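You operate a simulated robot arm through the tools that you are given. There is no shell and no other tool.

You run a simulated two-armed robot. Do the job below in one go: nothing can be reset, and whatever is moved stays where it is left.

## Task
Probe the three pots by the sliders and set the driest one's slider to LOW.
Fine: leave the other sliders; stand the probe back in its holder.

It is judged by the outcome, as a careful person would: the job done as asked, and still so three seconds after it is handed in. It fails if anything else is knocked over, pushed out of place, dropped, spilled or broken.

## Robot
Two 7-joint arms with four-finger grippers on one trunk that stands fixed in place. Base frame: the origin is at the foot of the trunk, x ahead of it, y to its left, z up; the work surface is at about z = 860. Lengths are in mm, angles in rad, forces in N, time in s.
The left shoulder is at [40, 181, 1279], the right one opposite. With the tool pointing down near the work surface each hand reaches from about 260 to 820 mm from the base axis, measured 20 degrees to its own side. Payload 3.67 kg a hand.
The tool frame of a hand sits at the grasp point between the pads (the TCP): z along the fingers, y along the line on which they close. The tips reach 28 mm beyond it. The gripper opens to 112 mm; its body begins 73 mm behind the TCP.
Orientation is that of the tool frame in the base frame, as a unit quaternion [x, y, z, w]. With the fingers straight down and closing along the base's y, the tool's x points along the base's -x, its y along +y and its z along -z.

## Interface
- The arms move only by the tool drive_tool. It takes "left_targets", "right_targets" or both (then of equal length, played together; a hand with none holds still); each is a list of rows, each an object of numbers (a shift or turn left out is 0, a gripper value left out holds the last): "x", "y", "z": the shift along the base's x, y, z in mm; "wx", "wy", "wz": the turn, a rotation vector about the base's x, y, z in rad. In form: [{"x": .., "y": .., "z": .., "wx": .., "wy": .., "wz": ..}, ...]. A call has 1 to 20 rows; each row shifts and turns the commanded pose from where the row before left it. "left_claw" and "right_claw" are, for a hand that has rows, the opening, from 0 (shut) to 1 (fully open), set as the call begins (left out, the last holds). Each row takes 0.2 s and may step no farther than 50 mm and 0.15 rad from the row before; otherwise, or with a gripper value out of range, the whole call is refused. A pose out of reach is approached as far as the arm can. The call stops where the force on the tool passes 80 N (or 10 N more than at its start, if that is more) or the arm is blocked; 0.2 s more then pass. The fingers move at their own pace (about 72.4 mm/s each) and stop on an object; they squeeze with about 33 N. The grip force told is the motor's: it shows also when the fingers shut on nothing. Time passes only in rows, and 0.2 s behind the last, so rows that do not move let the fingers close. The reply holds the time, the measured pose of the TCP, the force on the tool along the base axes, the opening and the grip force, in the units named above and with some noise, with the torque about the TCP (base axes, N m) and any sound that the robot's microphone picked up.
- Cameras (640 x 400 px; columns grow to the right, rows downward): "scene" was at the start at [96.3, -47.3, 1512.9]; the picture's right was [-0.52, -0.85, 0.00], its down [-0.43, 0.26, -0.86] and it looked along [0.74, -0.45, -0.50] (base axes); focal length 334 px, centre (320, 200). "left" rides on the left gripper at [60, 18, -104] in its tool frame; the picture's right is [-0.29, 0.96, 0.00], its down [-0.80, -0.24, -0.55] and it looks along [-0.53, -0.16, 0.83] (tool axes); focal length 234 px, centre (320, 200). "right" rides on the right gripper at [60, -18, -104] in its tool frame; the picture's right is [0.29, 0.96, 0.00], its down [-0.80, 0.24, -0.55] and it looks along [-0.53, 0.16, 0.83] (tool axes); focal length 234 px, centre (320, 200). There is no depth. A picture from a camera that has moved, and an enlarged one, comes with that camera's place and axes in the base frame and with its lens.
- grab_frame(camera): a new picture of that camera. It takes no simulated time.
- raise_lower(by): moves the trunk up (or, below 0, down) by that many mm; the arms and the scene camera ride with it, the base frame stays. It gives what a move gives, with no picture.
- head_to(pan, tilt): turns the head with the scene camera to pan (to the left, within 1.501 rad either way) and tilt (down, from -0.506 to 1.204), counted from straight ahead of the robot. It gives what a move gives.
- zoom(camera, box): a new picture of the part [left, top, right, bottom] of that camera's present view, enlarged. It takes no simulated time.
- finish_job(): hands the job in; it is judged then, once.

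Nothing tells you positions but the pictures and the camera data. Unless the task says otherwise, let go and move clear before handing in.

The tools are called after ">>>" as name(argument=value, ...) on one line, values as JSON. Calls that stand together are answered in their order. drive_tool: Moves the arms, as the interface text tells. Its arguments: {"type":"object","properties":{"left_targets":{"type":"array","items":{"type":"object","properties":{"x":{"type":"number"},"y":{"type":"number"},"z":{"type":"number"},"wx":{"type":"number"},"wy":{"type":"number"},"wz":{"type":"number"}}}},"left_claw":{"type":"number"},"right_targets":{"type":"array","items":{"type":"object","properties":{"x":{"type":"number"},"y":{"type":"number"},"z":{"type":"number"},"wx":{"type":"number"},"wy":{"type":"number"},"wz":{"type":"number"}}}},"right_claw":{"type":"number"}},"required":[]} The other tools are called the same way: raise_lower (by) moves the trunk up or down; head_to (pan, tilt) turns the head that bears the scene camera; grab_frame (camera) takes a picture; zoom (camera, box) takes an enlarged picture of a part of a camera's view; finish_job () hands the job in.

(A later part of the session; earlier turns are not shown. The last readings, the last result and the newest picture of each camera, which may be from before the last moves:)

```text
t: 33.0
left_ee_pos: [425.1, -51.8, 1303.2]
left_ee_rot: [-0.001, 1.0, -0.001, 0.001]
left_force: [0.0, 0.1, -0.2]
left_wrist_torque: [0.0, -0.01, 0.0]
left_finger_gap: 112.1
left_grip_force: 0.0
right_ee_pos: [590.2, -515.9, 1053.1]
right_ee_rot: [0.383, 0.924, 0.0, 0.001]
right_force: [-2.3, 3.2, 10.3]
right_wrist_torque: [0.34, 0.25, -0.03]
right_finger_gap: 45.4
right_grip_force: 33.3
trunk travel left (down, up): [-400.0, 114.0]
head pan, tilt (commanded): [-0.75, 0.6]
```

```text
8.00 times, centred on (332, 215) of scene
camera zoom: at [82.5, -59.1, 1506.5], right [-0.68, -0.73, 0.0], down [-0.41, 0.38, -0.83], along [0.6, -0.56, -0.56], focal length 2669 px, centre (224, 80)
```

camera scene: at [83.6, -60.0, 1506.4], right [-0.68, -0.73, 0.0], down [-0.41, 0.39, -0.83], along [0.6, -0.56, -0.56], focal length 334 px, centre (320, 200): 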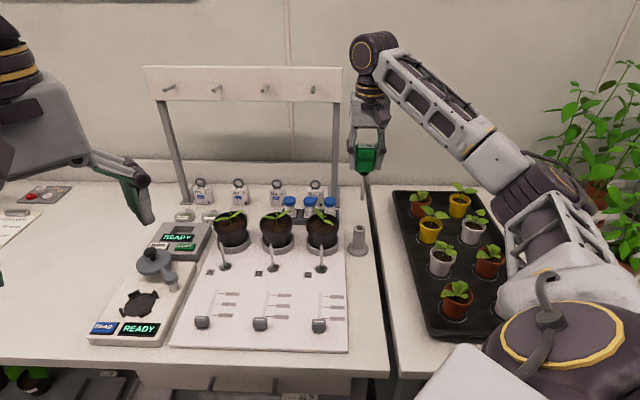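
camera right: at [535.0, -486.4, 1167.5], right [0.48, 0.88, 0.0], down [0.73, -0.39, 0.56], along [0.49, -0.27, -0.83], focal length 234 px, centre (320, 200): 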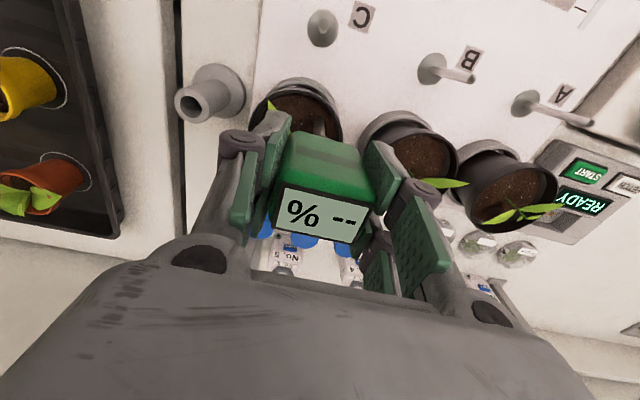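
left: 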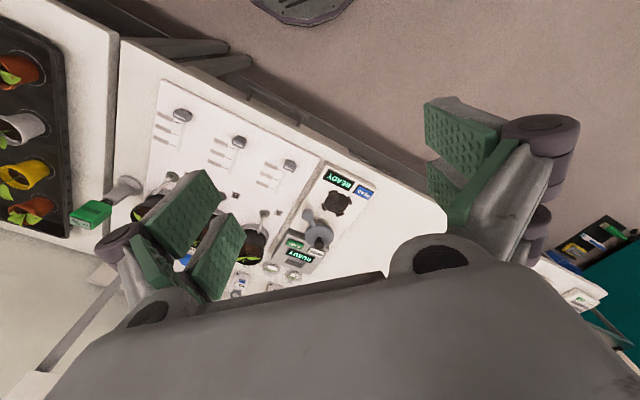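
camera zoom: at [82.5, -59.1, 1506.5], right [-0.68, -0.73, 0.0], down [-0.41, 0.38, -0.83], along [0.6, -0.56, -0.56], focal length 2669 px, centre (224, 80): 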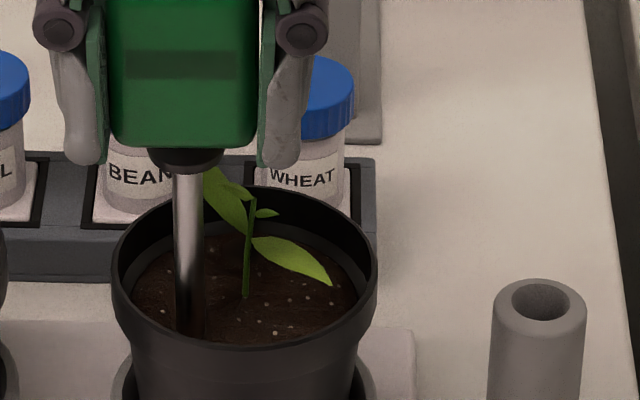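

The rod is about 10 mm thick and I placed it near the pot's tapered wall, which is probably what it hit. I'll lift out, check how the probe sits in the grip, and re-aim closer to the pot's centre.

>>> drive_tool(right_targets=[{"z": 10}, {"z": 15}, {"z": 15}, {"z": 10}])

>>> grab_frame(camera="right")

>>> zoom(camera="scene", box=[280, 140, 376, 250])

```text
t: 34.0
left_ee_pos: [426.3, -53.7, 1302.0]
left_ee_rot: [-0.001, 1.0, 0.0, 0.0]
left_force: [0.3, 0.4, -0.3]
left_wrist_torque: [0.0, 0.0, -0.01]
left_finger_gap: 111.8
left_grip_force: 0.1
right_ee_pos: [592.4, -517.6, 1102.6]
right_ee_rot: [0.384, 0.923, 0.001, -0.002]
right_force: [-0.8, 0.3, -1.4]
right_wrist_torque: [0.01, 0.0, 0.03]
right_finger_gap: 45.5
right_grip_force: 33.0
trunk travel left (down, up): [-400.0, 114.0]
head pan, tilt (commanded): [-0.75, 0.6]
```

```text
taken
camera right: at [537.2, -487.8, 1207.6], right [0.47, 0.88, 0.0], down [0.73, -0.4, 0.55], along [0.49, -0.26, -0.83], focal length 234 px, centre (320, 200)
```

right: 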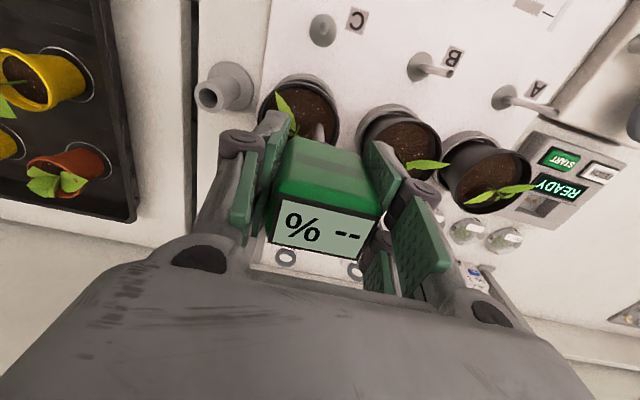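

```text
3.64 times, centred on (328, 195) of scene
camera zoom: at [83.9, -60.7, 1506.3], right [-0.68, -0.73, 0.0], down [-0.41, 0.39, -0.82], along [0.6, -0.56, -0.57], focal length 1213 px, centre (291, 218)
```

zoom: 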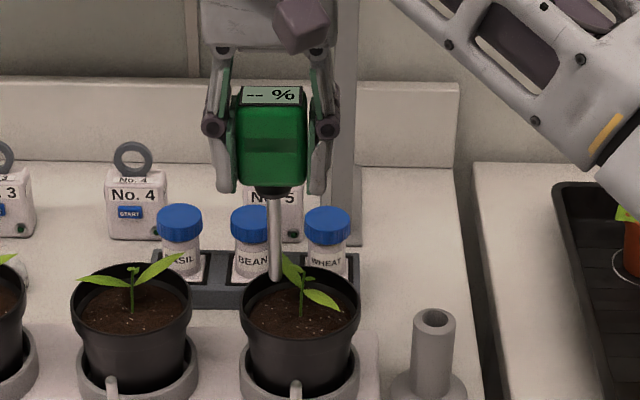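

The probe is still upright in the grip. I'll move 10 mm nearer to pot C's centre, still beside the stem, and lower gently again.

>>> drive_tool(right_targets=[{"y": -10}, {"z": -15}, {"z": -15}, {"z": -10}, {"z": -5}, {"z": -5}, {"z": 0}])

>>> grab_frame(camera="right")

>>> zoom(camera="scene", box=[280, 140, 376, 250])

```text
t: 35.6
left_ee_pos: [425.3, -53.9, 1302.9]
left_ee_rot: [0.0, 1.0, -0.002, -0.001]
left_force: [0.3, -0.3, 0.6]
left_wrist_torque: [0.05, 0.01, 0.03]
left_finger_gap: 112.0
left_grip_force: 0.0
right_ee_pos: [592.4, -526.4, 1053.9]
right_ee_rot: [0.383, 0.924, 0.001, 0.001]
right_force: [0.1, 0.0, 5.1]
right_wrist_torque: [-0.03, -0.04, 0.0]
right_finger_gap: 45.4
right_grip_force: 33.1
trunk travel left (down, up): [-400.0, 114.0]
head pan, tilt (commanded): [-0.75, 0.6]
```

```text
taken
camera right: at [537.0, -497.3, 1158.1], right [0.47, 0.88, 0.0], down [0.73, -0.39, 0.56], along [0.49, -0.26, -0.83], focal length 234 px, centre (320, 200)
```

right: 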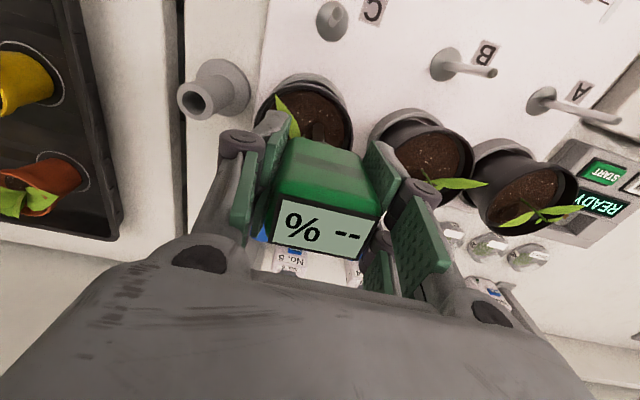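

```text
3.64 times, centred on (328, 195) of scene
camera zoom: at [83.4, -60.1, 1506.4], right [-0.68, -0.73, 0.0], down [-0.41, 0.39, -0.83], along [0.6, -0.56, -0.56], focal length 1213 px, centre (291, 218)
```

zoom: 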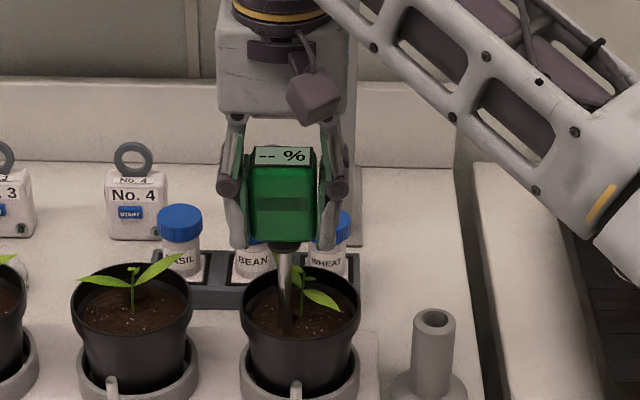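

Only 5 N at the same depth now, so the wall was the obstacle. I'll continue deeper in small steps.

>>> drive_tool(right_targets=[{"z": -5}, {"z": -5}, {"z": 0}, {"z": 0}])

>>> grab_frame(camera="right")

>>> zoom(camera="scene", box=[280, 140, 376, 250])

```text
t: 36.6
left_ee_pos: [423.0, -52.9, 1303.3]
left_ee_rot: [-0.001, 1.0, -0.001, 0.001]
left_force: [0.5, -0.4, -0.7]
left_wrist_torque: [0.0, 0.03, 0.0]
left_finger_gap: 111.9
left_grip_force: 0.1
right_ee_pos: [589.7, -525.8, 1044.9]
right_ee_rot: [0.383, 0.924, 0.001, 0.003]
right_force: [-1.2, 0.9, 28.6]
right_wrist_torque: [-0.02, 0.06, -0.03]
right_finger_gap: 45.4
right_grip_force: 32.2
trunk travel left (down, up): [-400.0, 114.0]
head pan, tilt (commanded): [-0.75, 0.6]
```

```text
taken
camera right: at [534.8, -495.5, 1150.3], right [0.47, 0.88, 0.0], down [0.73, -0.39, 0.56], along [0.49, -0.26, -0.83], focal length 234 px, centre (320, 200)
```

right: 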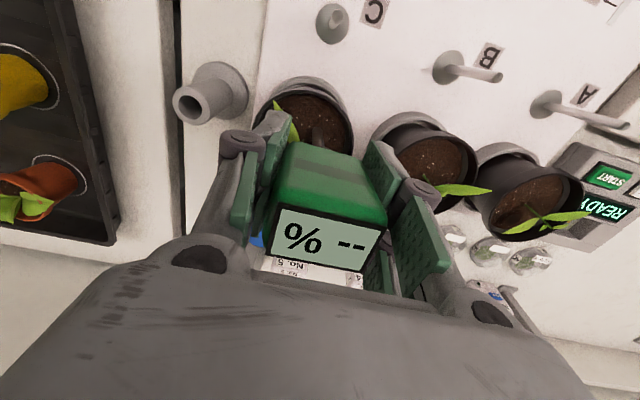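

```text
3.64 times, centred on (328, 195) of scene
camera zoom: at [80.7, -57.8, 1506.7], right [-0.68, -0.73, 0.0], down [-0.41, 0.38, -0.83], along [0.6, -0.56, -0.56], focal length 1213 px, centre (291, 218)
```

zoom: 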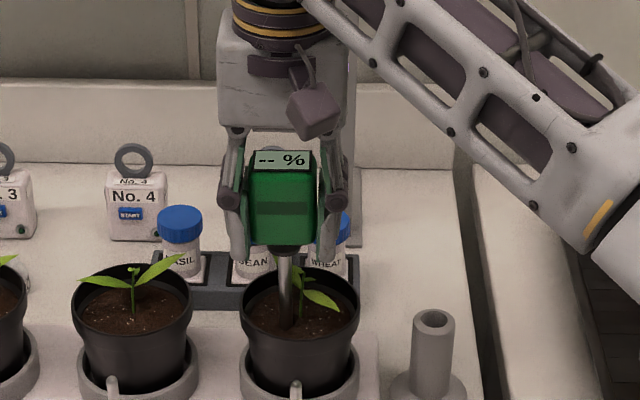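

The needle stops again at about the same depth and the grip slips near 28 N, so I shouldn't force it. I'll ease off slightly and wait a few seconds in case the meter needs time to settle.

>>> drive_tool(right_targets=[{"z": 3}, {"z": 0}, {"z": 0}, {"z": 0}, {"z": 0}, {"z": 0}, {"z": 0}, {"z": 0}, {"z": 0}, {"z": 0}, {"z": 0}, {"z": 0}, {"z": 0}, {"z": 0}, {"z": 0}, {"z": 0}, {"z": 0}, {"z": 0}, {"z": 0}, {"z": 0}])

>>> zoom(camera="right", box=[240, 80, 400, 280])

>>> zoom(camera="scene", box=[300, 170, 364, 250])

```text
t: 40.8
left_ee_pos: [426.2, -53.5, 1304.4]
left_ee_rot: [-0.001, 1.0, 0.0, 0.0]
left_force: [-0.1, -0.4, -0.1]
left_wrist_torque: [-0.03, -0.02, 0.0]
left_finger_gap: 111.9
left_grip_force: 0.2
right_ee_pos: [593.7, -527.4, 1046.1]
right_ee_rot: [0.383, 0.924, 0.0, 0.0]
right_force: [-0.5, 0.1, 3.0]
right_wrist_torque: [0.02, 0.05, 0.02]
right_finger_gap: 45.0
right_grip_force: 33.0
trunk travel left (down, up): [-400.0, 114.0]
head pan, tilt (commanded): [-0.75, 0.6]
```

```text
2.00 times, centred on (320, 180) of right
camera zoom: at [536.9, -497.1, 1150.8], right [0.47, 0.88, 0.0], down [0.73, -0.39, 0.55], along [0.49, -0.26, -0.83], focal length 468 px, centre (320, 240)
```

zoom: 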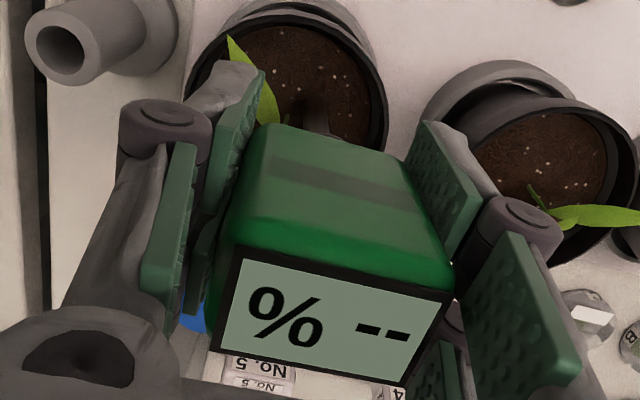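

```text
5.00 times, centred on (332, 210) of scene
camera zoom: at [83.5, -60.2, 1506.4], right [-0.68, -0.73, 0.0], down [-0.41, 0.39, -0.83], along [0.6, -0.56, -0.56], focal length 1668 px, centre (260, 150)
```

zoom: 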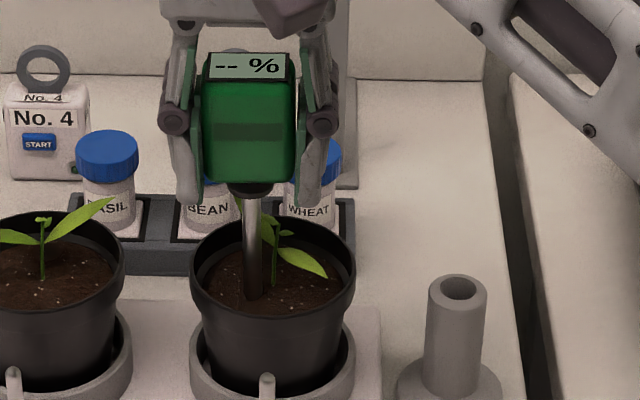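

Still no reading; the tip sits only about 7–8 mm into the soil. I'll test whether a very slow push lets it sink, rather than a fast one.

>>> drive_tool(right_targets=[{"z": -0.7}, {"z": -0.7}, {"z": -0.7}, {"z": -0.7}, {"z": -0.7}, {"z": -0.7}, {"z": 0}, {"z": 0}, {"z": 0}, {"z": 0}, {"z": 0}])

>>> zoom(camera="scene", box=[300, 170, 364, 250])

>>> grab_frame(camera="right")

```text
t: 43.2
left_ee_pos: [423.2, -52.9, 1304.6]
left_ee_rot: [-0.001, 1.0, -0.001, 0.001]
left_force: [-0.3, 0.0, -0.3]
left_wrist_torque: [-0.03, 0.02, 0.0]
left_finger_gap: 111.8
left_grip_force: 0.0
right_ee_pos: [590.7, -524.9, 1044.1]
right_ee_rot: [0.383, 0.924, -0.001, 0.001]
right_force: [-0.4, 1.2, 27.2]
right_wrist_torque: [-0.1, -0.15, -0.01]
right_finger_gap: 44.9
right_grip_force: 32.4
trunk travel left (down, up): [-400.0, 114.0]
head pan, tilt (commanded): [-0.75, 0.6]
```

```text
5.00 times, centred on (332, 210) of scene
camera zoom: at [81.0, -57.8, 1506.7], right [-0.68, -0.73, 0.0], down [-0.41, 0.38, -0.83], along [0.6, -0.56, -0.56], focal length 1668 px, centre (260, 150)
```

zoom: 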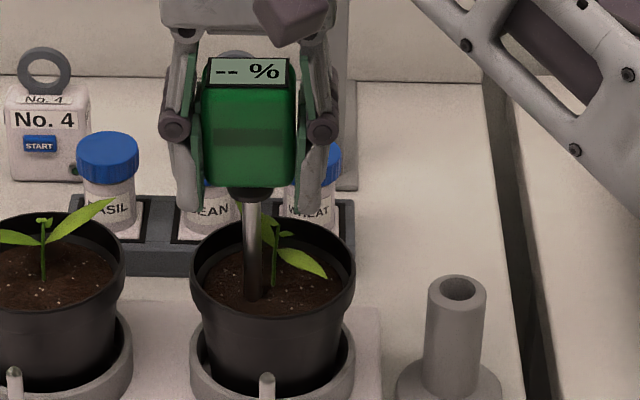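

```text
taken
camera right: at [535.0, -495.5, 1148.5], right [0.47, 0.88, 0.0], down [0.73, -0.39, 0.56], along [0.49, -0.26, -0.83], focal length 234 px, centre (320, 200)
```

right: 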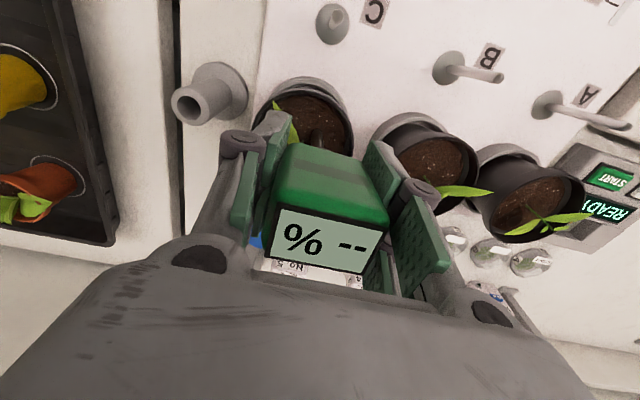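

The slow push seems to have sunk the needle a couple of millimetres without slipping. I'll continue at about 2.5 mm/s.

>>> drive_tool(right_targets=[{"z": -0.5}, {"z": -0.5}, {"z": -0.5}, {"z": -0.5}, {"z": -0.5}, {"z": -0.5}, {"z": -0.5}, {"z": -0.5}, {"z": -0.5}, {"z": -0.5}, {"z": -0.5}, {"z": -0.5}, {"z": 0}, {"z": 0}, {"z": 0}, {"z": 0}])

>>> zoom(camera="scene", box=[300, 170, 364, 250])

>>> grab_frame(camera="right")

```text
t: 46.6
left_ee_pos: [423.5, -52.3, 1304.4]
left_ee_rot: [-0.002, 1.0, 0.0, 0.001]
left_force: [0.2, -0.3, 0.2]
left_wrist_torque: [0.01, 0.02, 0.01]
left_finger_gap: 112.0
left_grip_force: 0.1
right_ee_pos: [589.9, -525.8, 1038.3]
right_ee_rot: [0.383, 0.924, -0.001, 0.001]
right_force: [-1.9, 1.6, 26.6]
right_wrist_torque: [0.05, 0.12, -0.02]
right_finger_gap: 44.7
right_grip_force: 33.4
trunk travel left (down, up): [-400.0, 114.0]
head pan, tilt (commanded): [-0.75, 0.6]
```

```text
5.00 times, centred on (332, 210) of scene
camera zoom: at [80.8, -57.8, 1506.7], right [-0.68, -0.73, 0.0], down [-0.41, 0.38, -0.83], along [0.6, -0.56, -0.56], focal length 1668 px, centre (260, 150)
```

zoom: 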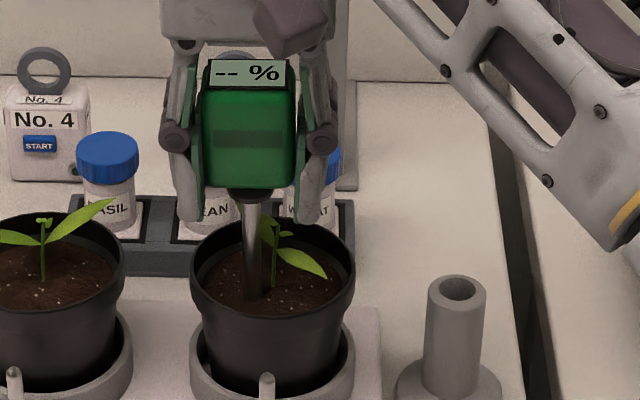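

```text
taken
camera right: at [534.7, -495.2, 1142.6], right [0.47, 0.88, 0.0], down [0.73, -0.39, 0.56], along [0.49, -0.26, -0.83], focal length 234 px, centre (320, 200)
```

right: 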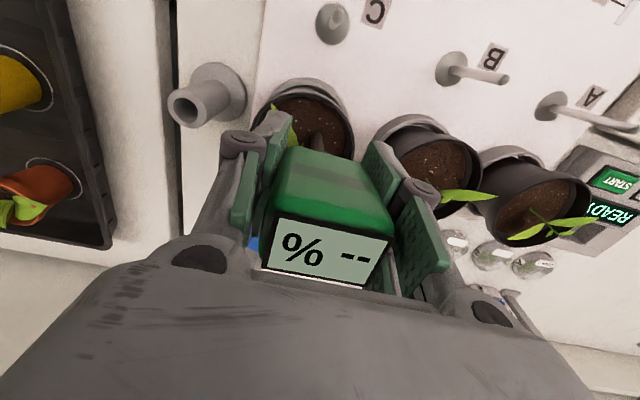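

It slipped again, so this spot is solid under the top layer. I'll lift clear and look closely at the soil surface; I noticed darker patches in each pot that may matter.

>>> drive_tool(right_targets=[{"z": 10}, {"z": 20}, {"z": 20}, {"z": 25}, {"z": 25}, {"z": 20}])

>>> zoom(camera="right", box=[250, 60, 410, 160])

>>> zoom(camera="right", box=[350, 80, 542, 220])

>>> zoom(camera="scene", box=[304, 205, 344, 240])

>>> zoom(camera="scene", box=[256, 205, 296, 240])

```text
t: 48.0
left_ee_pos: [426.7, -53.8, 1304.3]
left_ee_rot: [-0.001, 1.0, 0.0, 0.0]
left_force: [0.3, 0.9, -0.3]
left_wrist_torque: [0.0, 0.01, 0.02]
left_finger_gap: 112.0
left_grip_force: 0.1
right_ee_pos: [591.4, -528.2, 1154.9]
right_ee_rot: [0.383, 0.924, 0.0, 0.001]
right_force: [-0.2, -0.2, -0.7]
right_wrist_torque: [0.01, -0.01, 0.01]
right_finger_gap: 44.5
right_grip_force: 32.8
trunk travel left (down, up): [-400.0, 114.0]
head pan, tilt (commanded): [-0.75, 0.6]
```

```text
4.00 times, centred on (330, 110) of right
camera zoom: at [536.9, -497.8, 1259.8], right [0.47, 0.88, 0.0], down [0.73, -0.39, 0.55], along [0.49, -0.26, -0.83], focal length 937 px, centre (280, 560)
```

zoom: 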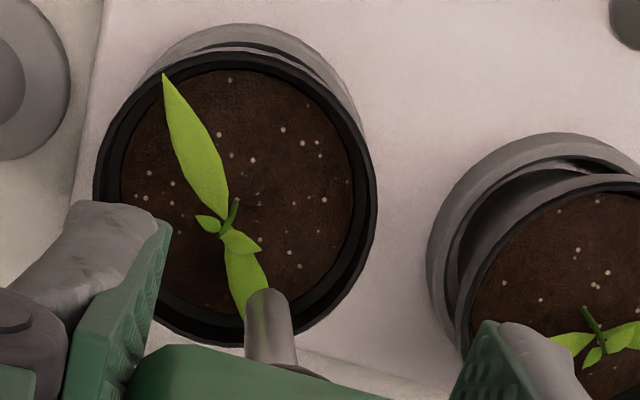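

```text
2.86 times, centred on (446, 150) of right
camera zoom: at [536.9, -497.8, 1259.8], right [0.47, 0.88, 0.0], down [0.73, -0.39, 0.55], along [0.49, -0.26, -0.83], focal length 669 px, centre (-40, 343)
```

zoom: 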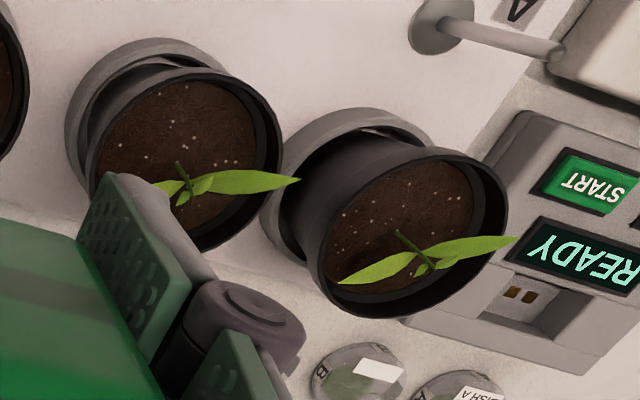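

```text
11.43 times, centred on (324, 222) of scene
camera zoom: at [83.8, -60.3, 1506.3], right [-0.68, -0.73, 0.0], down [-0.41, 0.39, -0.82], along [0.6, -0.56, -0.57], focal length 3812 px, centre (274, -57)
```

zoom: 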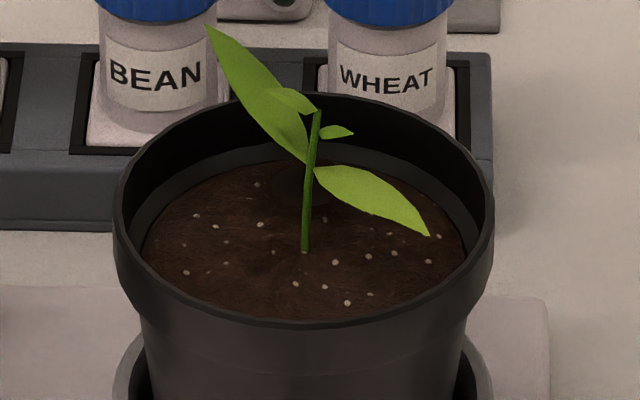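

```text
11.43 times, centred on (276, 222) of scene
camera zoom: at [83.8, -60.3, 1506.3], right [-0.68, -0.73, 0.0], down [-0.41, 0.39, -0.82], along [0.6, -0.56, -0.57], focal length 3812 px, centre (823, -57)
```

zoom: 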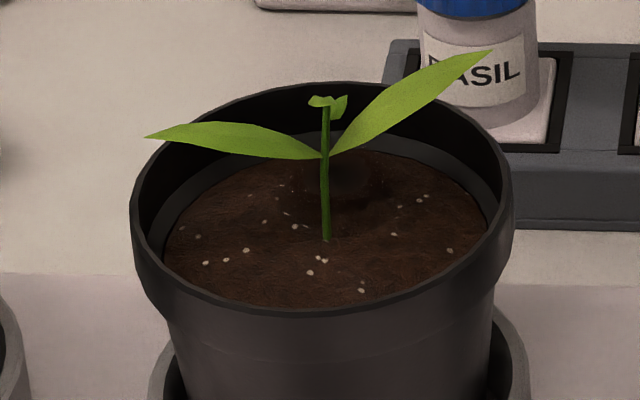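

I see a dark round depression in the soil behind each stem, in the same place in every pot, so it looks like a made hole for the probe. I'll zoom in to confirm.

>>> zoom(camera="scene", box=[270, 210, 290, 226])

>>> zoom(camera="scene", box=[314, 212, 336, 228])

>>> zoom(camera="scene", box=[218, 204, 250, 230])

>>> zoom(camera="left", box=[100, 160, 300, 280])

```text
16.00 times, centred on (280, 218) of scene
camera zoom: at [83.8, -60.3, 1506.3], right [-0.68, -0.73, 0.0], down [-0.41, 0.39, -0.82], along [0.6, -0.56, -0.57], focal length 5337 px, centre (960, -88)
```

zoom: 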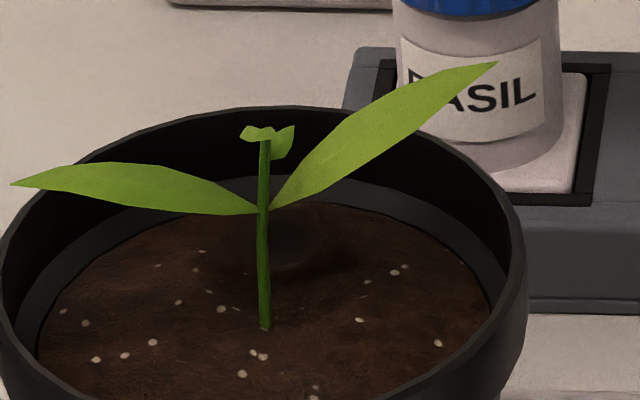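

```text
16.00 times, centred on (325, 220) of scene
camera zoom: at [83.8, -60.3, 1506.3], right [-0.68, -0.73, 0.0], down [-0.41, 0.39, -0.82], along [0.6, -0.56, -0.57], focal length 5337 px, centre (240, -120)
```

zoom: 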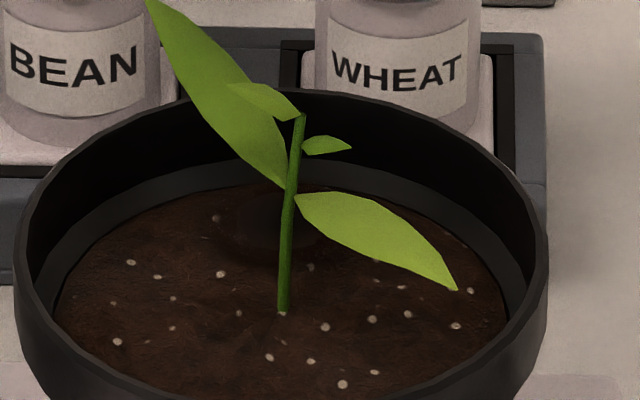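

```text
15.38 times, centred on (234, 217) of scene
camera zoom: at [83.8, -60.3, 1506.3], right [-0.68, -0.73, 0.0], down [-0.41, 0.39, -0.82], along [0.6, -0.56, -0.57], focal length 5132 px, centre (1643, -62)
```

zoom: 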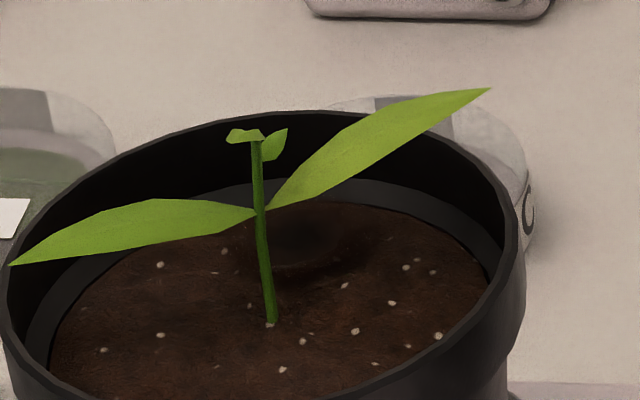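

```text
3.20 times, centred on (200, 220) of left
camera zoom: at [366.5, -35.9, 1407.9], right [0.29, 0.96, 0.0], down [0.8, -0.24, 0.55], along [0.53, -0.16, -0.83], focal length 749 px, centre (704, 136)
```

zoom: 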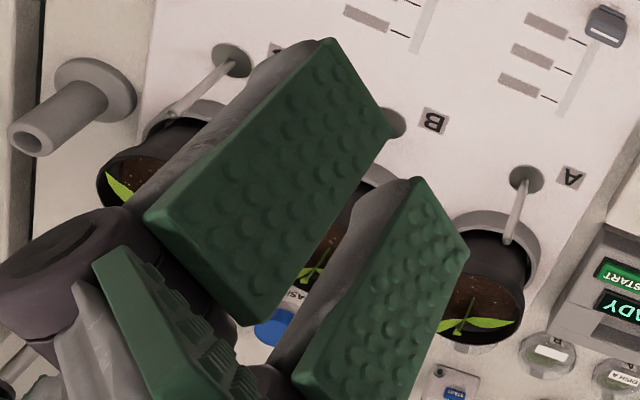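

Each pot has a dark dimple about 24 mm behind its stem; that's where the probe should go. First I'll check whether the probe shifted or tilted in the grip.

>>> zoom(camera="scene", box=[284, 110, 380, 220])

>>> zoom(camera="right", box=[256, 100, 400, 290])

>>> grab_frame(camera="left")

```text
3.64 times, centred on (332, 165) of scene
camera zoom: at [83.8, -60.3, 1506.3], right [-0.68, -0.73, 0.0], down [-0.41, 0.39, -0.82], along [0.6, -0.56, -0.57], focal length 1213 px, centre (276, 327)
```

zoom: 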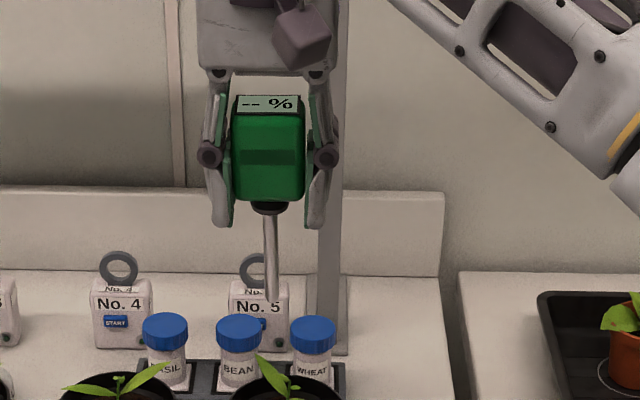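

```text
2.11 times, centred on (328, 195) of right
camera zoom: at [536.9, -497.8, 1259.8], right [0.47, 0.88, 0.0], down [0.73, -0.39, 0.55], along [0.49, -0.26, -0.83], focal length 493 px, centre (303, 210)
```

zoom: 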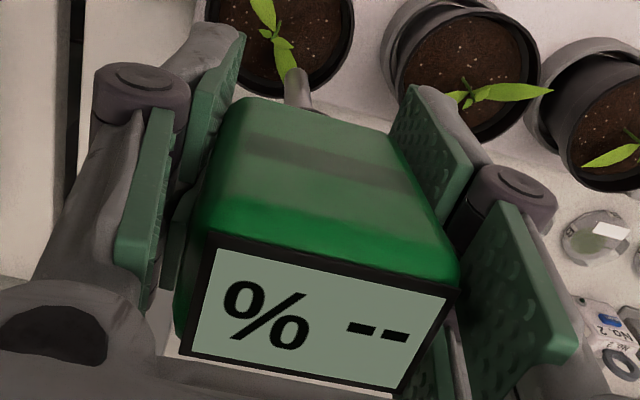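

```text
taken
camera left: at [366.5, -35.9, 1407.9], right [0.29, 0.96, 0.0], down [0.8, -0.24, 0.55], along [0.53, -0.16, -0.83], focal length 234 px, centre (320, 200)
```

left: 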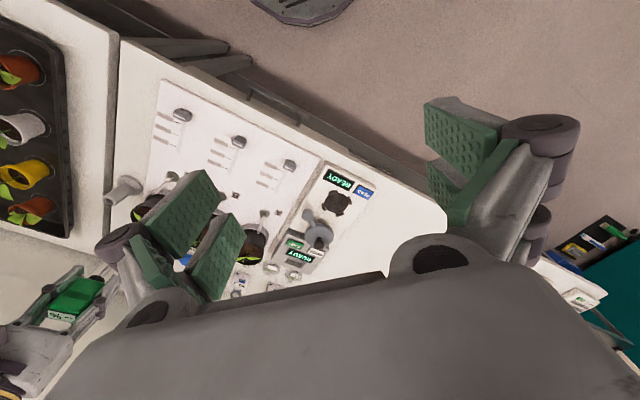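

The probe has slid up about 23 mm in the grip and may be leaning a few degrees. I'll take it back to its holder and re-grip it higher and straight before using the dimples.

>>> drive_tool(right_targets=[{"x": -18, "y": -20.7}, {"x": -18, "y": -20.7}, {"x": -18, "y": -20.7}, {"x": -18, "y": -20.7}])

>>> drive_tool(right_targets=[{"z": -20}, {"z": -20}, {"z": -20}, {"z": -10}])

>>> zoom(camera="right", box=[256, 40, 400, 290])

>>> zoom(camera="scene", box=[310, 140, 406, 260])

```text
t: 49.0
left_ee_pos: [424.0, -54.3, 1303.0]
left_ee_rot: [-0.001, 1.0, 0.001, 0.001]
left_force: [-1.1, -0.1, 0.0]
left_wrist_torque: [0.02, 0.0, -0.02]
left_finger_gap: 112.2
left_grip_force: 0.0
right_ee_pos: [520.1, -611.7, 1154.9]
right_ee_rot: [0.383, 0.924, 0.001, 0.0]
right_force: [1.2, 0.4, -2.0]
right_wrist_torque: [0.02, -0.02, 0.01]
right_finger_gap: 44.8
right_grip_force: 33.4
trunk travel left (down, up): [-400.0, 114.0]
head pan, tilt (commanded): [-0.75, 0.6]
```

```text
t: 50.0
left_ee_pos: [426.0, -54.0, 1303.5]
left_ee_rot: [0.0, 1.0, 0.001, -0.001]
left_force: [-0.2, -0.2, -0.5]
left_wrist_torque: [0.03, -0.02, 0.02]
left_finger_gap: 112.1
left_grip_force: 0.1
right_ee_pos: [520.7, -610.6, 1085.2]
right_ee_rot: [0.383, 0.924, 0.0, 0.0]
right_force: [0.0, 0.2, -1.5]
right_wrist_torque: [-0.01, -0.01, -0.02]
right_finger_gap: 44.8
right_grip_force: 33.0
trunk travel left (down, up): [-400.0, 114.0]
head pan, tilt (commanded): [-0.75, 0.6]
```

```text
1.60 times, centred on (328, 165) of right
camera zoom: at [465.5, -580.3, 1189.6], right [0.47, 0.88, 0.0], down [0.73, -0.39, 0.55], along [0.49, -0.26, -0.83], focal length 375 px, centre (307, 256)
```

zoom: 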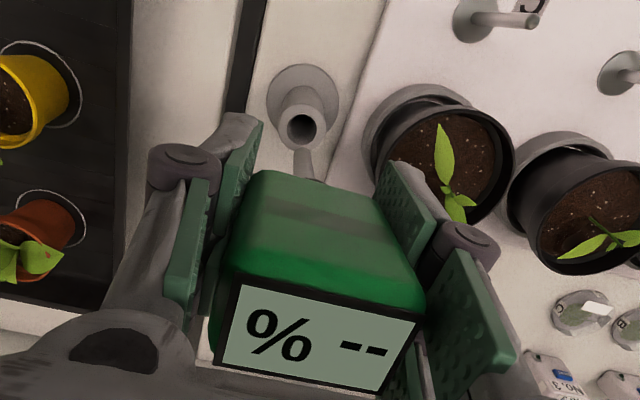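

```text
3.33 times, centred on (358, 200) of scene
camera zoom: at [83.9, -60.9, 1506.3], right [-0.68, -0.73, 0.0], down [-0.41, 0.39, -0.82], along [0.6, -0.56, -0.57], focal length 1112 px, centre (193, 200)
```

zoom: 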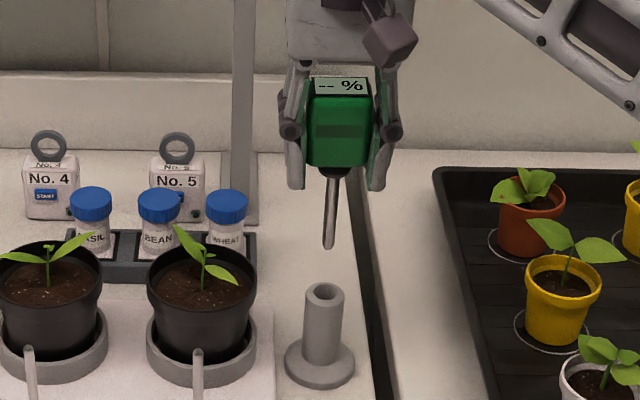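

The tip is nearly over the holder opening. I'll nudge it the last 3 mm and lower it into the tube, watching the force.

>>> drive_tool(right_targets=[{"x": 1.2, "y": -2.7}, {"z": -15}, {"z": -15}, {"z": -15}, {"z": -10}])

>>> zoom(camera="right", box=[256, 40, 400, 290])

>>> zoom(camera="scene", box=[310, 140, 406, 260])

```text
t: 51.2
left_ee_pos: [426.0, -55.3, 1303.9]
left_ee_rot: [-0.001, 1.0, 0.0, 0.0]
left_force: [-0.5, -0.1, -0.6]
left_wrist_torque: [0.03, 0.02, 0.01]
left_finger_gap: 112.1
left_grip_force: 0.0
right_ee_pos: [522.1, -613.3, 1029.2]
right_ee_rot: [0.382, 0.924, 0.0, -0.001]
right_force: [0.1, -0.1, -1.3]
right_wrist_torque: [0.09, 0.04, 0.01]
right_finger_gap: 44.8
right_grip_force: 33.1
trunk travel left (down, up): [-400.0, 114.0]
head pan, tilt (commanded): [-0.75, 0.6]
```

```text
1.60 times, centred on (328, 165) of right
camera zoom: at [466.5, -583.5, 1134.6], right [0.47, 0.88, 0.0], down [0.73, -0.39, 0.55], along [0.49, -0.26, -0.83], focal length 375 px, centre (307, 256)
```

zoom: 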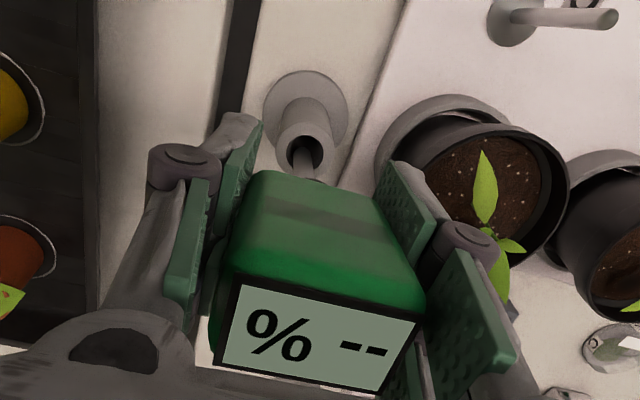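

```text
3.33 times, centred on (358, 200) of scene
camera zoom: at [83.9, -60.8, 1506.3], right [-0.68, -0.73, 0.0], down [-0.41, 0.39, -0.82], along [0.6, -0.56, -0.57], focal length 1112 px, centre (193, 200)
```

zoom: 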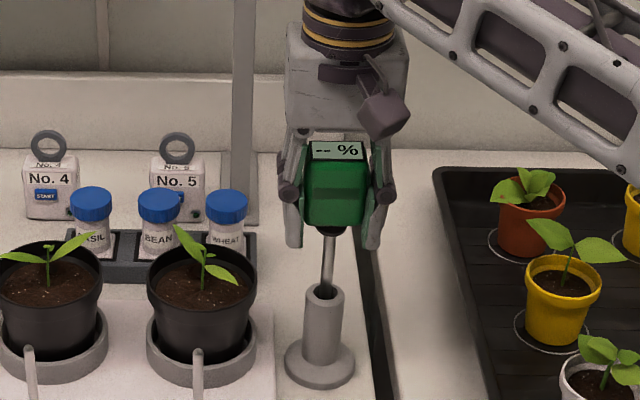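

The needle is entering the tube cleanly with no force. Lowering further.

>>> drive_tool(right_targets=[{"z": -10}, {"z": -10}, {"z": -10}, {"z": -8}])

>>> zoom(camera="scene", box=[310, 140, 406, 260])

>>> grab_frame(camera="right")

```text
t: 52.2
left_ee_pos: [425.7, -54.5, 1302.7]
left_ee_rot: [-0.001, 1.0, -0.001, -0.001]
left_force: [0.5, -0.3, 0.1]
left_wrist_torque: [0.01, -0.01, 0.02]
left_finger_gap: 112.0
left_grip_force: 0.1
right_ee_pos: [522.1, -613.5, 992.2]
right_ee_rot: [0.383, 0.924, 0.0, 0.001]
right_force: [0.4, 0.3, -1.0]
right_wrist_torque: [0.04, 0.0, 0.0]
right_finger_gap: 44.5
right_grip_force: 32.5
trunk travel left (down, up): [-400.0, 114.0]
head pan, tilt (commanded): [-0.75, 0.6]
```

```text
3.33 times, centred on (358, 200) of scene
camera zoom: at [84.1, -60.9, 1506.3], right [-0.68, -0.73, 0.0], down [-0.41, 0.39, -0.82], along [0.6, -0.56, -0.57], focal length 1112 px, centre (193, 200)
```

zoom: 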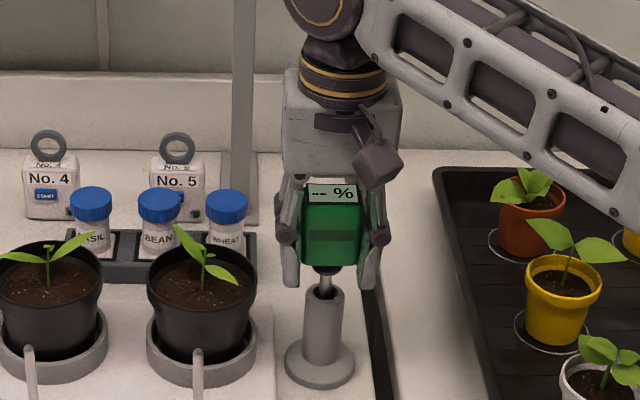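

```text
taken
camera right: at [466.6, -583.0, 1096.7], right [0.47, 0.88, 0.0], down [0.73, -0.4, 0.55], along [0.49, -0.26, -0.83], focal length 234 px, centre (320, 200)
```

right: 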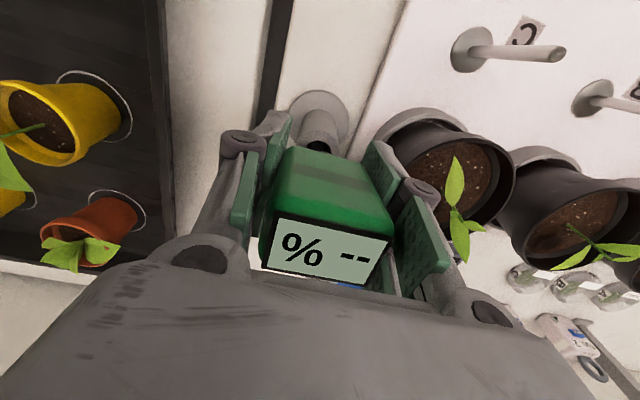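

About 17 mm remains before it seats. Lowering gently until I feel contact.

>>> drive_tool(right_targets=[{"z": -7}, {"z": -5}, {"z": -3}, {"z": -2}, {"z": 0}])

>>> zoom(camera="scene", box=[310, 140, 406, 260])

```text
t: 53.4
left_ee_pos: [425.5, -52.4, 1302.9]
left_ee_rot: [0.0, 1.0, 0.0, 0.0]
left_force: [0.3, -0.4, -0.1]
left_wrist_torque: [-0.01, -0.03, -0.01]
left_finger_gap: 111.7
left_grip_force: 0.0
right_ee_pos: [521.8, -612.2, 975.8]
right_ee_rot: [0.383, 0.924, 0.0, -0.001]
right_force: [-0.2, -0.4, -0.6]
right_wrist_torque: [0.02, 0.03, -0.02]
right_finger_gap: 44.6
right_grip_force: 33.1
trunk travel left (down, up): [-400.0, 114.0]
head pan, tilt (commanded): [-0.75, 0.6]
```

```text
3.33 times, centred on (358, 200) of scene
camera zoom: at [83.9, -60.6, 1506.3], right [-0.68, -0.73, 0.0], down [-0.41, 0.39, -0.82], along [0.6, -0.56, -0.57], focal length 1112 px, centre (193, 200)
```

zoom: 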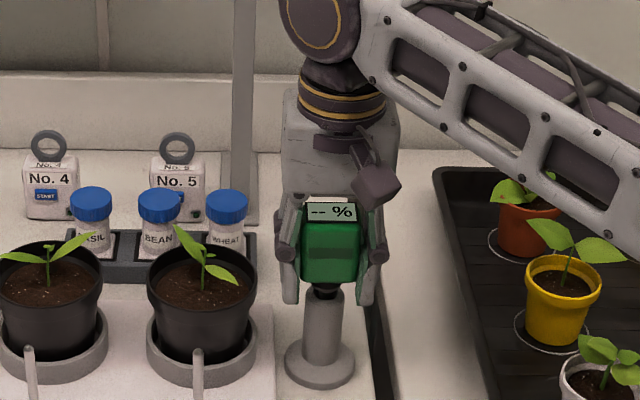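

>>> drive_tool(right_targets=[{"z": -1.5}, {"z": -1.5}, {"z": 0}])

>>> zoom(camera="scene", box=[334, 190, 382, 250])

```text
t: 54.2
left_ee_pos: [427.0, -54.1, 1302.7]
left_ee_rot: [-0.001, 1.0, 0.0, 0.0]
left_force: [-0.8, -0.3, 0.0]
left_wrist_torque: [0.01, -0.03, -0.04]
left_finger_gap: 111.9
left_grip_force: 0.0
right_ee_pos: [521.3, -613.5, 972.2]
right_ee_rot: [0.383, 0.924, -0.001, 0.0]
right_force: [0.5, -0.3, -1.0]
right_wrist_torque: [0.02, 0.01, 0.02]
right_finger_gap: 44.8
right_grip_force: 33.3
trunk travel left (down, up): [-400.0, 114.0]
head pan, tilt (commanded): [-0.75, 0.6]
```

```text
6.67 times, centred on (358, 220) of scene
camera zoom: at [83.9, -60.6, 1506.3], right [-0.68, -0.73, 0.0], down [-0.41, 0.39, -0.82], along [0.6, -0.56, -0.57], focal length 2224 px, centre (67, 67)
```

zoom: 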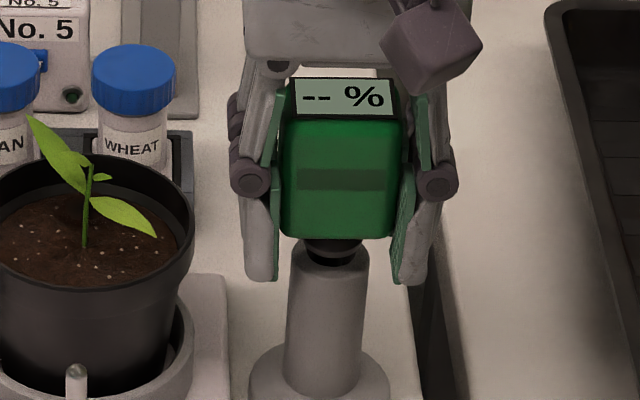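

>>> drive_tool(right_targets=[{"z": -1.5}, {"z": -1}, {"z": 0}])

>>> zoom(camera="scene", box=[334, 190, 382, 250])

```text
t: 55.0
left_ee_pos: [425.3, -53.2, 1302.9]
left_ee_rot: [0.0, 1.0, -0.001, 0.0]
left_force: [0.5, 1.2, 0.1]
left_wrist_torque: [0.02, 0.04, 0.01]
left_finger_gap: 112.1
left_grip_force: 0.0
right_ee_pos: [522.5, -612.4, 972.2]
right_ee_rot: [0.383, 0.924, 0.001, 0.0]
right_force: [0.8, -0.5, 7.4]
right_wrist_torque: [-0.21, -0.07, 0.02]
right_finger_gap: 44.8
right_grip_force: 33.2
trunk travel left (down, up): [-400.0, 114.0]
head pan, tilt (commanded): [-0.75, 0.6]
```

```text
6.67 times, centred on (358, 220) of scene
camera zoom: at [83.2, -59.9, 1506.5], right [-0.68, -0.73, 0.0], down [-0.41, 0.39, -0.83], along [0.6, -0.56, -0.56], focal length 2224 px, centre (67, 67)
```

zoom: 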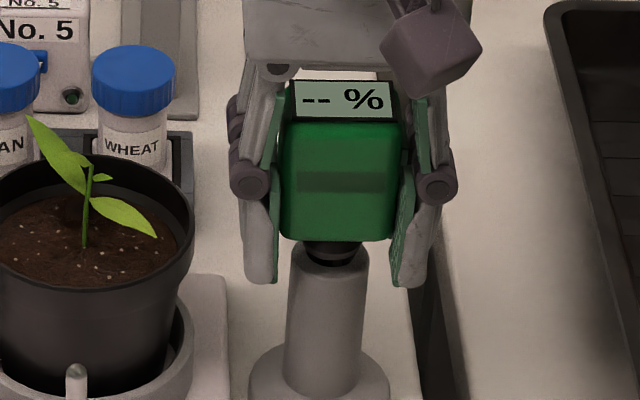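

Contact at 7 N: the probe is seated. I'll open just a little, since pot C's rim is close, and check that it stands.

>>> drive_tool(right_targets=[{"z": 0.5}, {"z": 0}, {"z": 0}], right_claw=0.48)

>>> zoom(camera="scene", box=[310, 170, 390, 260])

>>> grab_frame(camera="right")

```text
t: 55.8
left_ee_pos: [426.6, -53.3, 1301.9]
left_ee_rot: [-0.001, 1.0, 0.0, 0.0]
left_force: [0.9, -0.1, -0.3]
left_wrist_torque: [0.01, 0.0, 0.03]
left_finger_gap: 112.2
left_grip_force: 0.0
right_ee_pos: [521.9, -612.4, 970.4]
right_ee_rot: [0.383, 0.924, 0.0, 0.0]
right_force: [-0.3, -0.1, -0.7]
right_wrist_torque: [-0.01, 0.0, 0.01]
right_finger_gap: 53.6
right_grip_force: 0.0
trunk travel left (down, up): [-400.0, 114.0]
head pan, tilt (commanded): [-0.75, 0.6]
```

```text
4.44 times, centred on (350, 215) of scene
camera zoom: at [84.0, -60.7, 1506.3], right [-0.68, -0.73, 0.0], down [-0.41, 0.39, -0.82], along [0.6, -0.56, -0.57], focal length 1483 px, centre (187, 133)
```

zoom: 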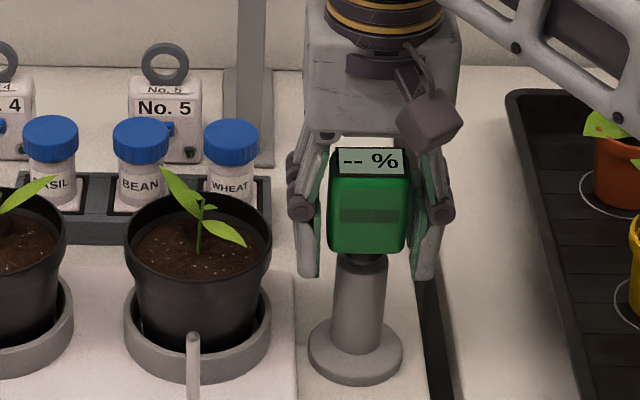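

```text
taken
camera right: at [466.3, -583.0, 1074.7], right [0.47, 0.88, 0.0], down [0.73, -0.4, 0.55], along [0.49, -0.26, -0.83], focal length 234 px, centre (320, 200)
```

right: 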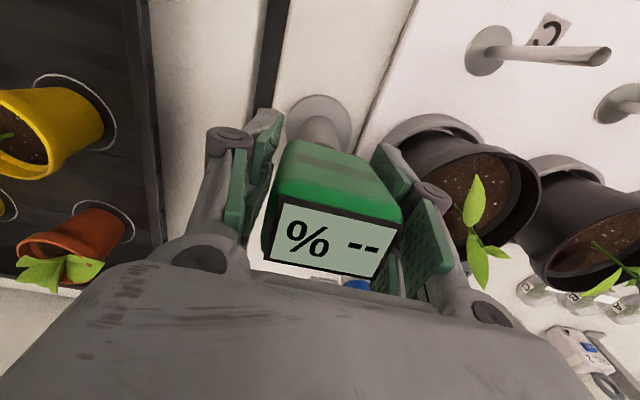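

The probe stands on its own. It sits slightly toward the pot side between the pads, so I'll re-centre, raise 38 mm and re-grip near the top of the head.

>>> drive_tool(right_targets=[{"x": 3, "y": 3}, {"z": 10}, {"z": 14}, {"z": 14}])

>>> grab_frame(camera="right")

>>> zoom(camera="scene", box=[310, 170, 390, 260])

```text
t: 56.8
left_ee_pos: [425.8, -54.7, 1303.9]
left_ee_rot: [-0.001, 1.0, 0.0, 0.0]
left_force: [0.7, 0.2, 0.0]
left_wrist_torque: [0.03, 0.0, 0.03]
left_finger_gap: 111.9
left_grip_force: 0.0
right_ee_pos: [523.5, -608.5, 1008.5]
right_ee_rot: [0.383, 0.924, 0.0, 0.0]
right_force: [-0.1, -0.3, -0.7]
right_wrist_torque: [0.03, 0.0, -0.01]
right_finger_gap: 53.8
right_grip_force: 0.0
trunk travel left (down, up): [-400.0, 114.0]
head pan, tilt (commanded): [-0.75, 0.6]
```

```text
taken
camera right: at [469.2, -579.8, 1113.6], right [0.47, 0.88, 0.0], down [0.73, -0.39, 0.55], along [0.49, -0.26, -0.83], focal length 234 px, centre (320, 200)
```

right: 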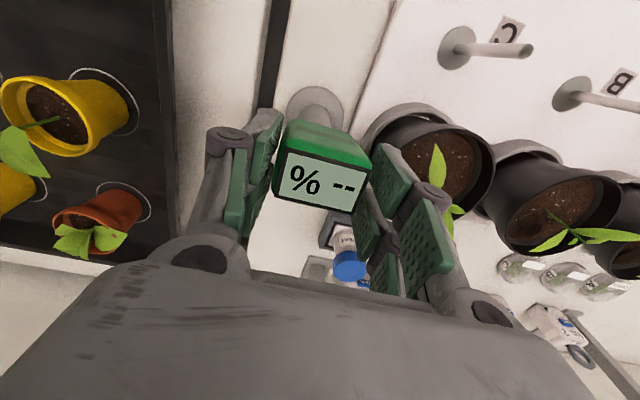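

```text
4.44 times, centred on (350, 215) of scene
camera zoom: at [83.9, -60.3, 1506.3], right [-0.68, -0.73, 0.0], down [-0.41, 0.39, -0.82], along [0.6, -0.56, -0.57], focal length 1483 px, centre (187, 133)
```

zoom: 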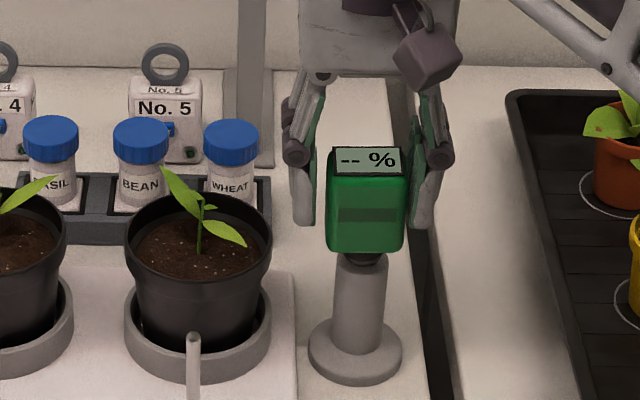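

The probe is now leaning forward about 6° in its holder (display centre near (516, -604)). I'll tilt the hand to match that lean so the grip is square, then close.

>>> drive_tool(right_targets=[{"x": -3.4, "y": 1.9, "wx": -0.038, "wy": -0.038}, {"x": -3.4, "y": 1.9, "wx": -0.038, "wy": -0.038}, {"z": 0}])

>>> grab_frame(camera="right")

>>> zoom(camera="scene", box=[310, 170, 390, 260])

```text
t: 57.6
left_ee_pos: [426.6, -54.7, 1304.0]
left_ee_rot: [-0.001, 1.0, 0.0, 0.001]
left_force: [-0.3, 0.1, -0.1]
left_wrist_torque: [-0.02, -0.01, 0.01]
left_finger_gap: 111.9
left_grip_force: 0.0
right_ee_pos: [517.8, -606.1, 1008.6]
right_ee_rot: [0.382, 0.923, -0.021, 0.049]
right_force: [0.5, 0.6, -1.1]
right_wrist_torque: [0.0, 0.02, -0.02]
right_finger_gap: 53.6
right_grip_force: 0.0
trunk travel left (down, up): [-400.0, 114.0]
head pan, tilt (commanded): [-0.75, 0.6]
```

```text
taken
camera right: at [455.3, -568.6, 1106.0], right [0.48, 0.88, -0.03], down [0.69, -0.35, 0.64], along [0.55, -0.32, -0.77], focal length 234 px, centre (320, 200)
```

right: 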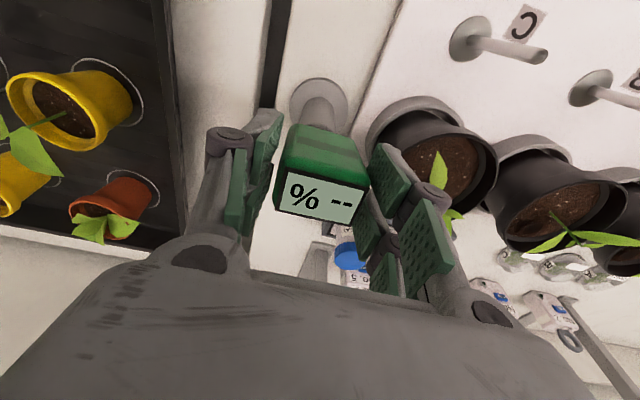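

```text
4.44 times, centred on (350, 215) of scene
camera zoom: at [84.4, -60.6, 1506.3], right [-0.68, -0.73, 0.0], down [-0.41, 0.39, -0.82], along [0.6, -0.56, -0.57], focal length 1483 px, centre (187, 133)
```

zoom: 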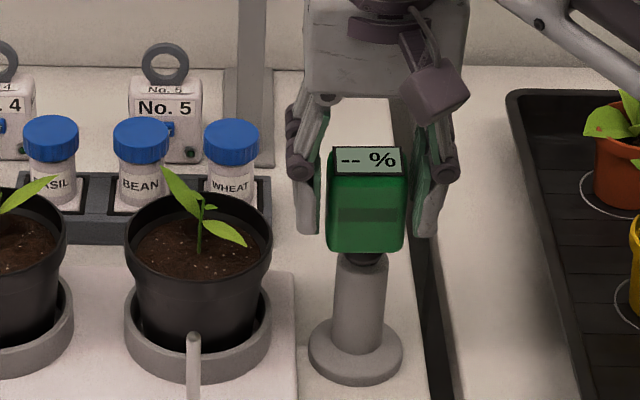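

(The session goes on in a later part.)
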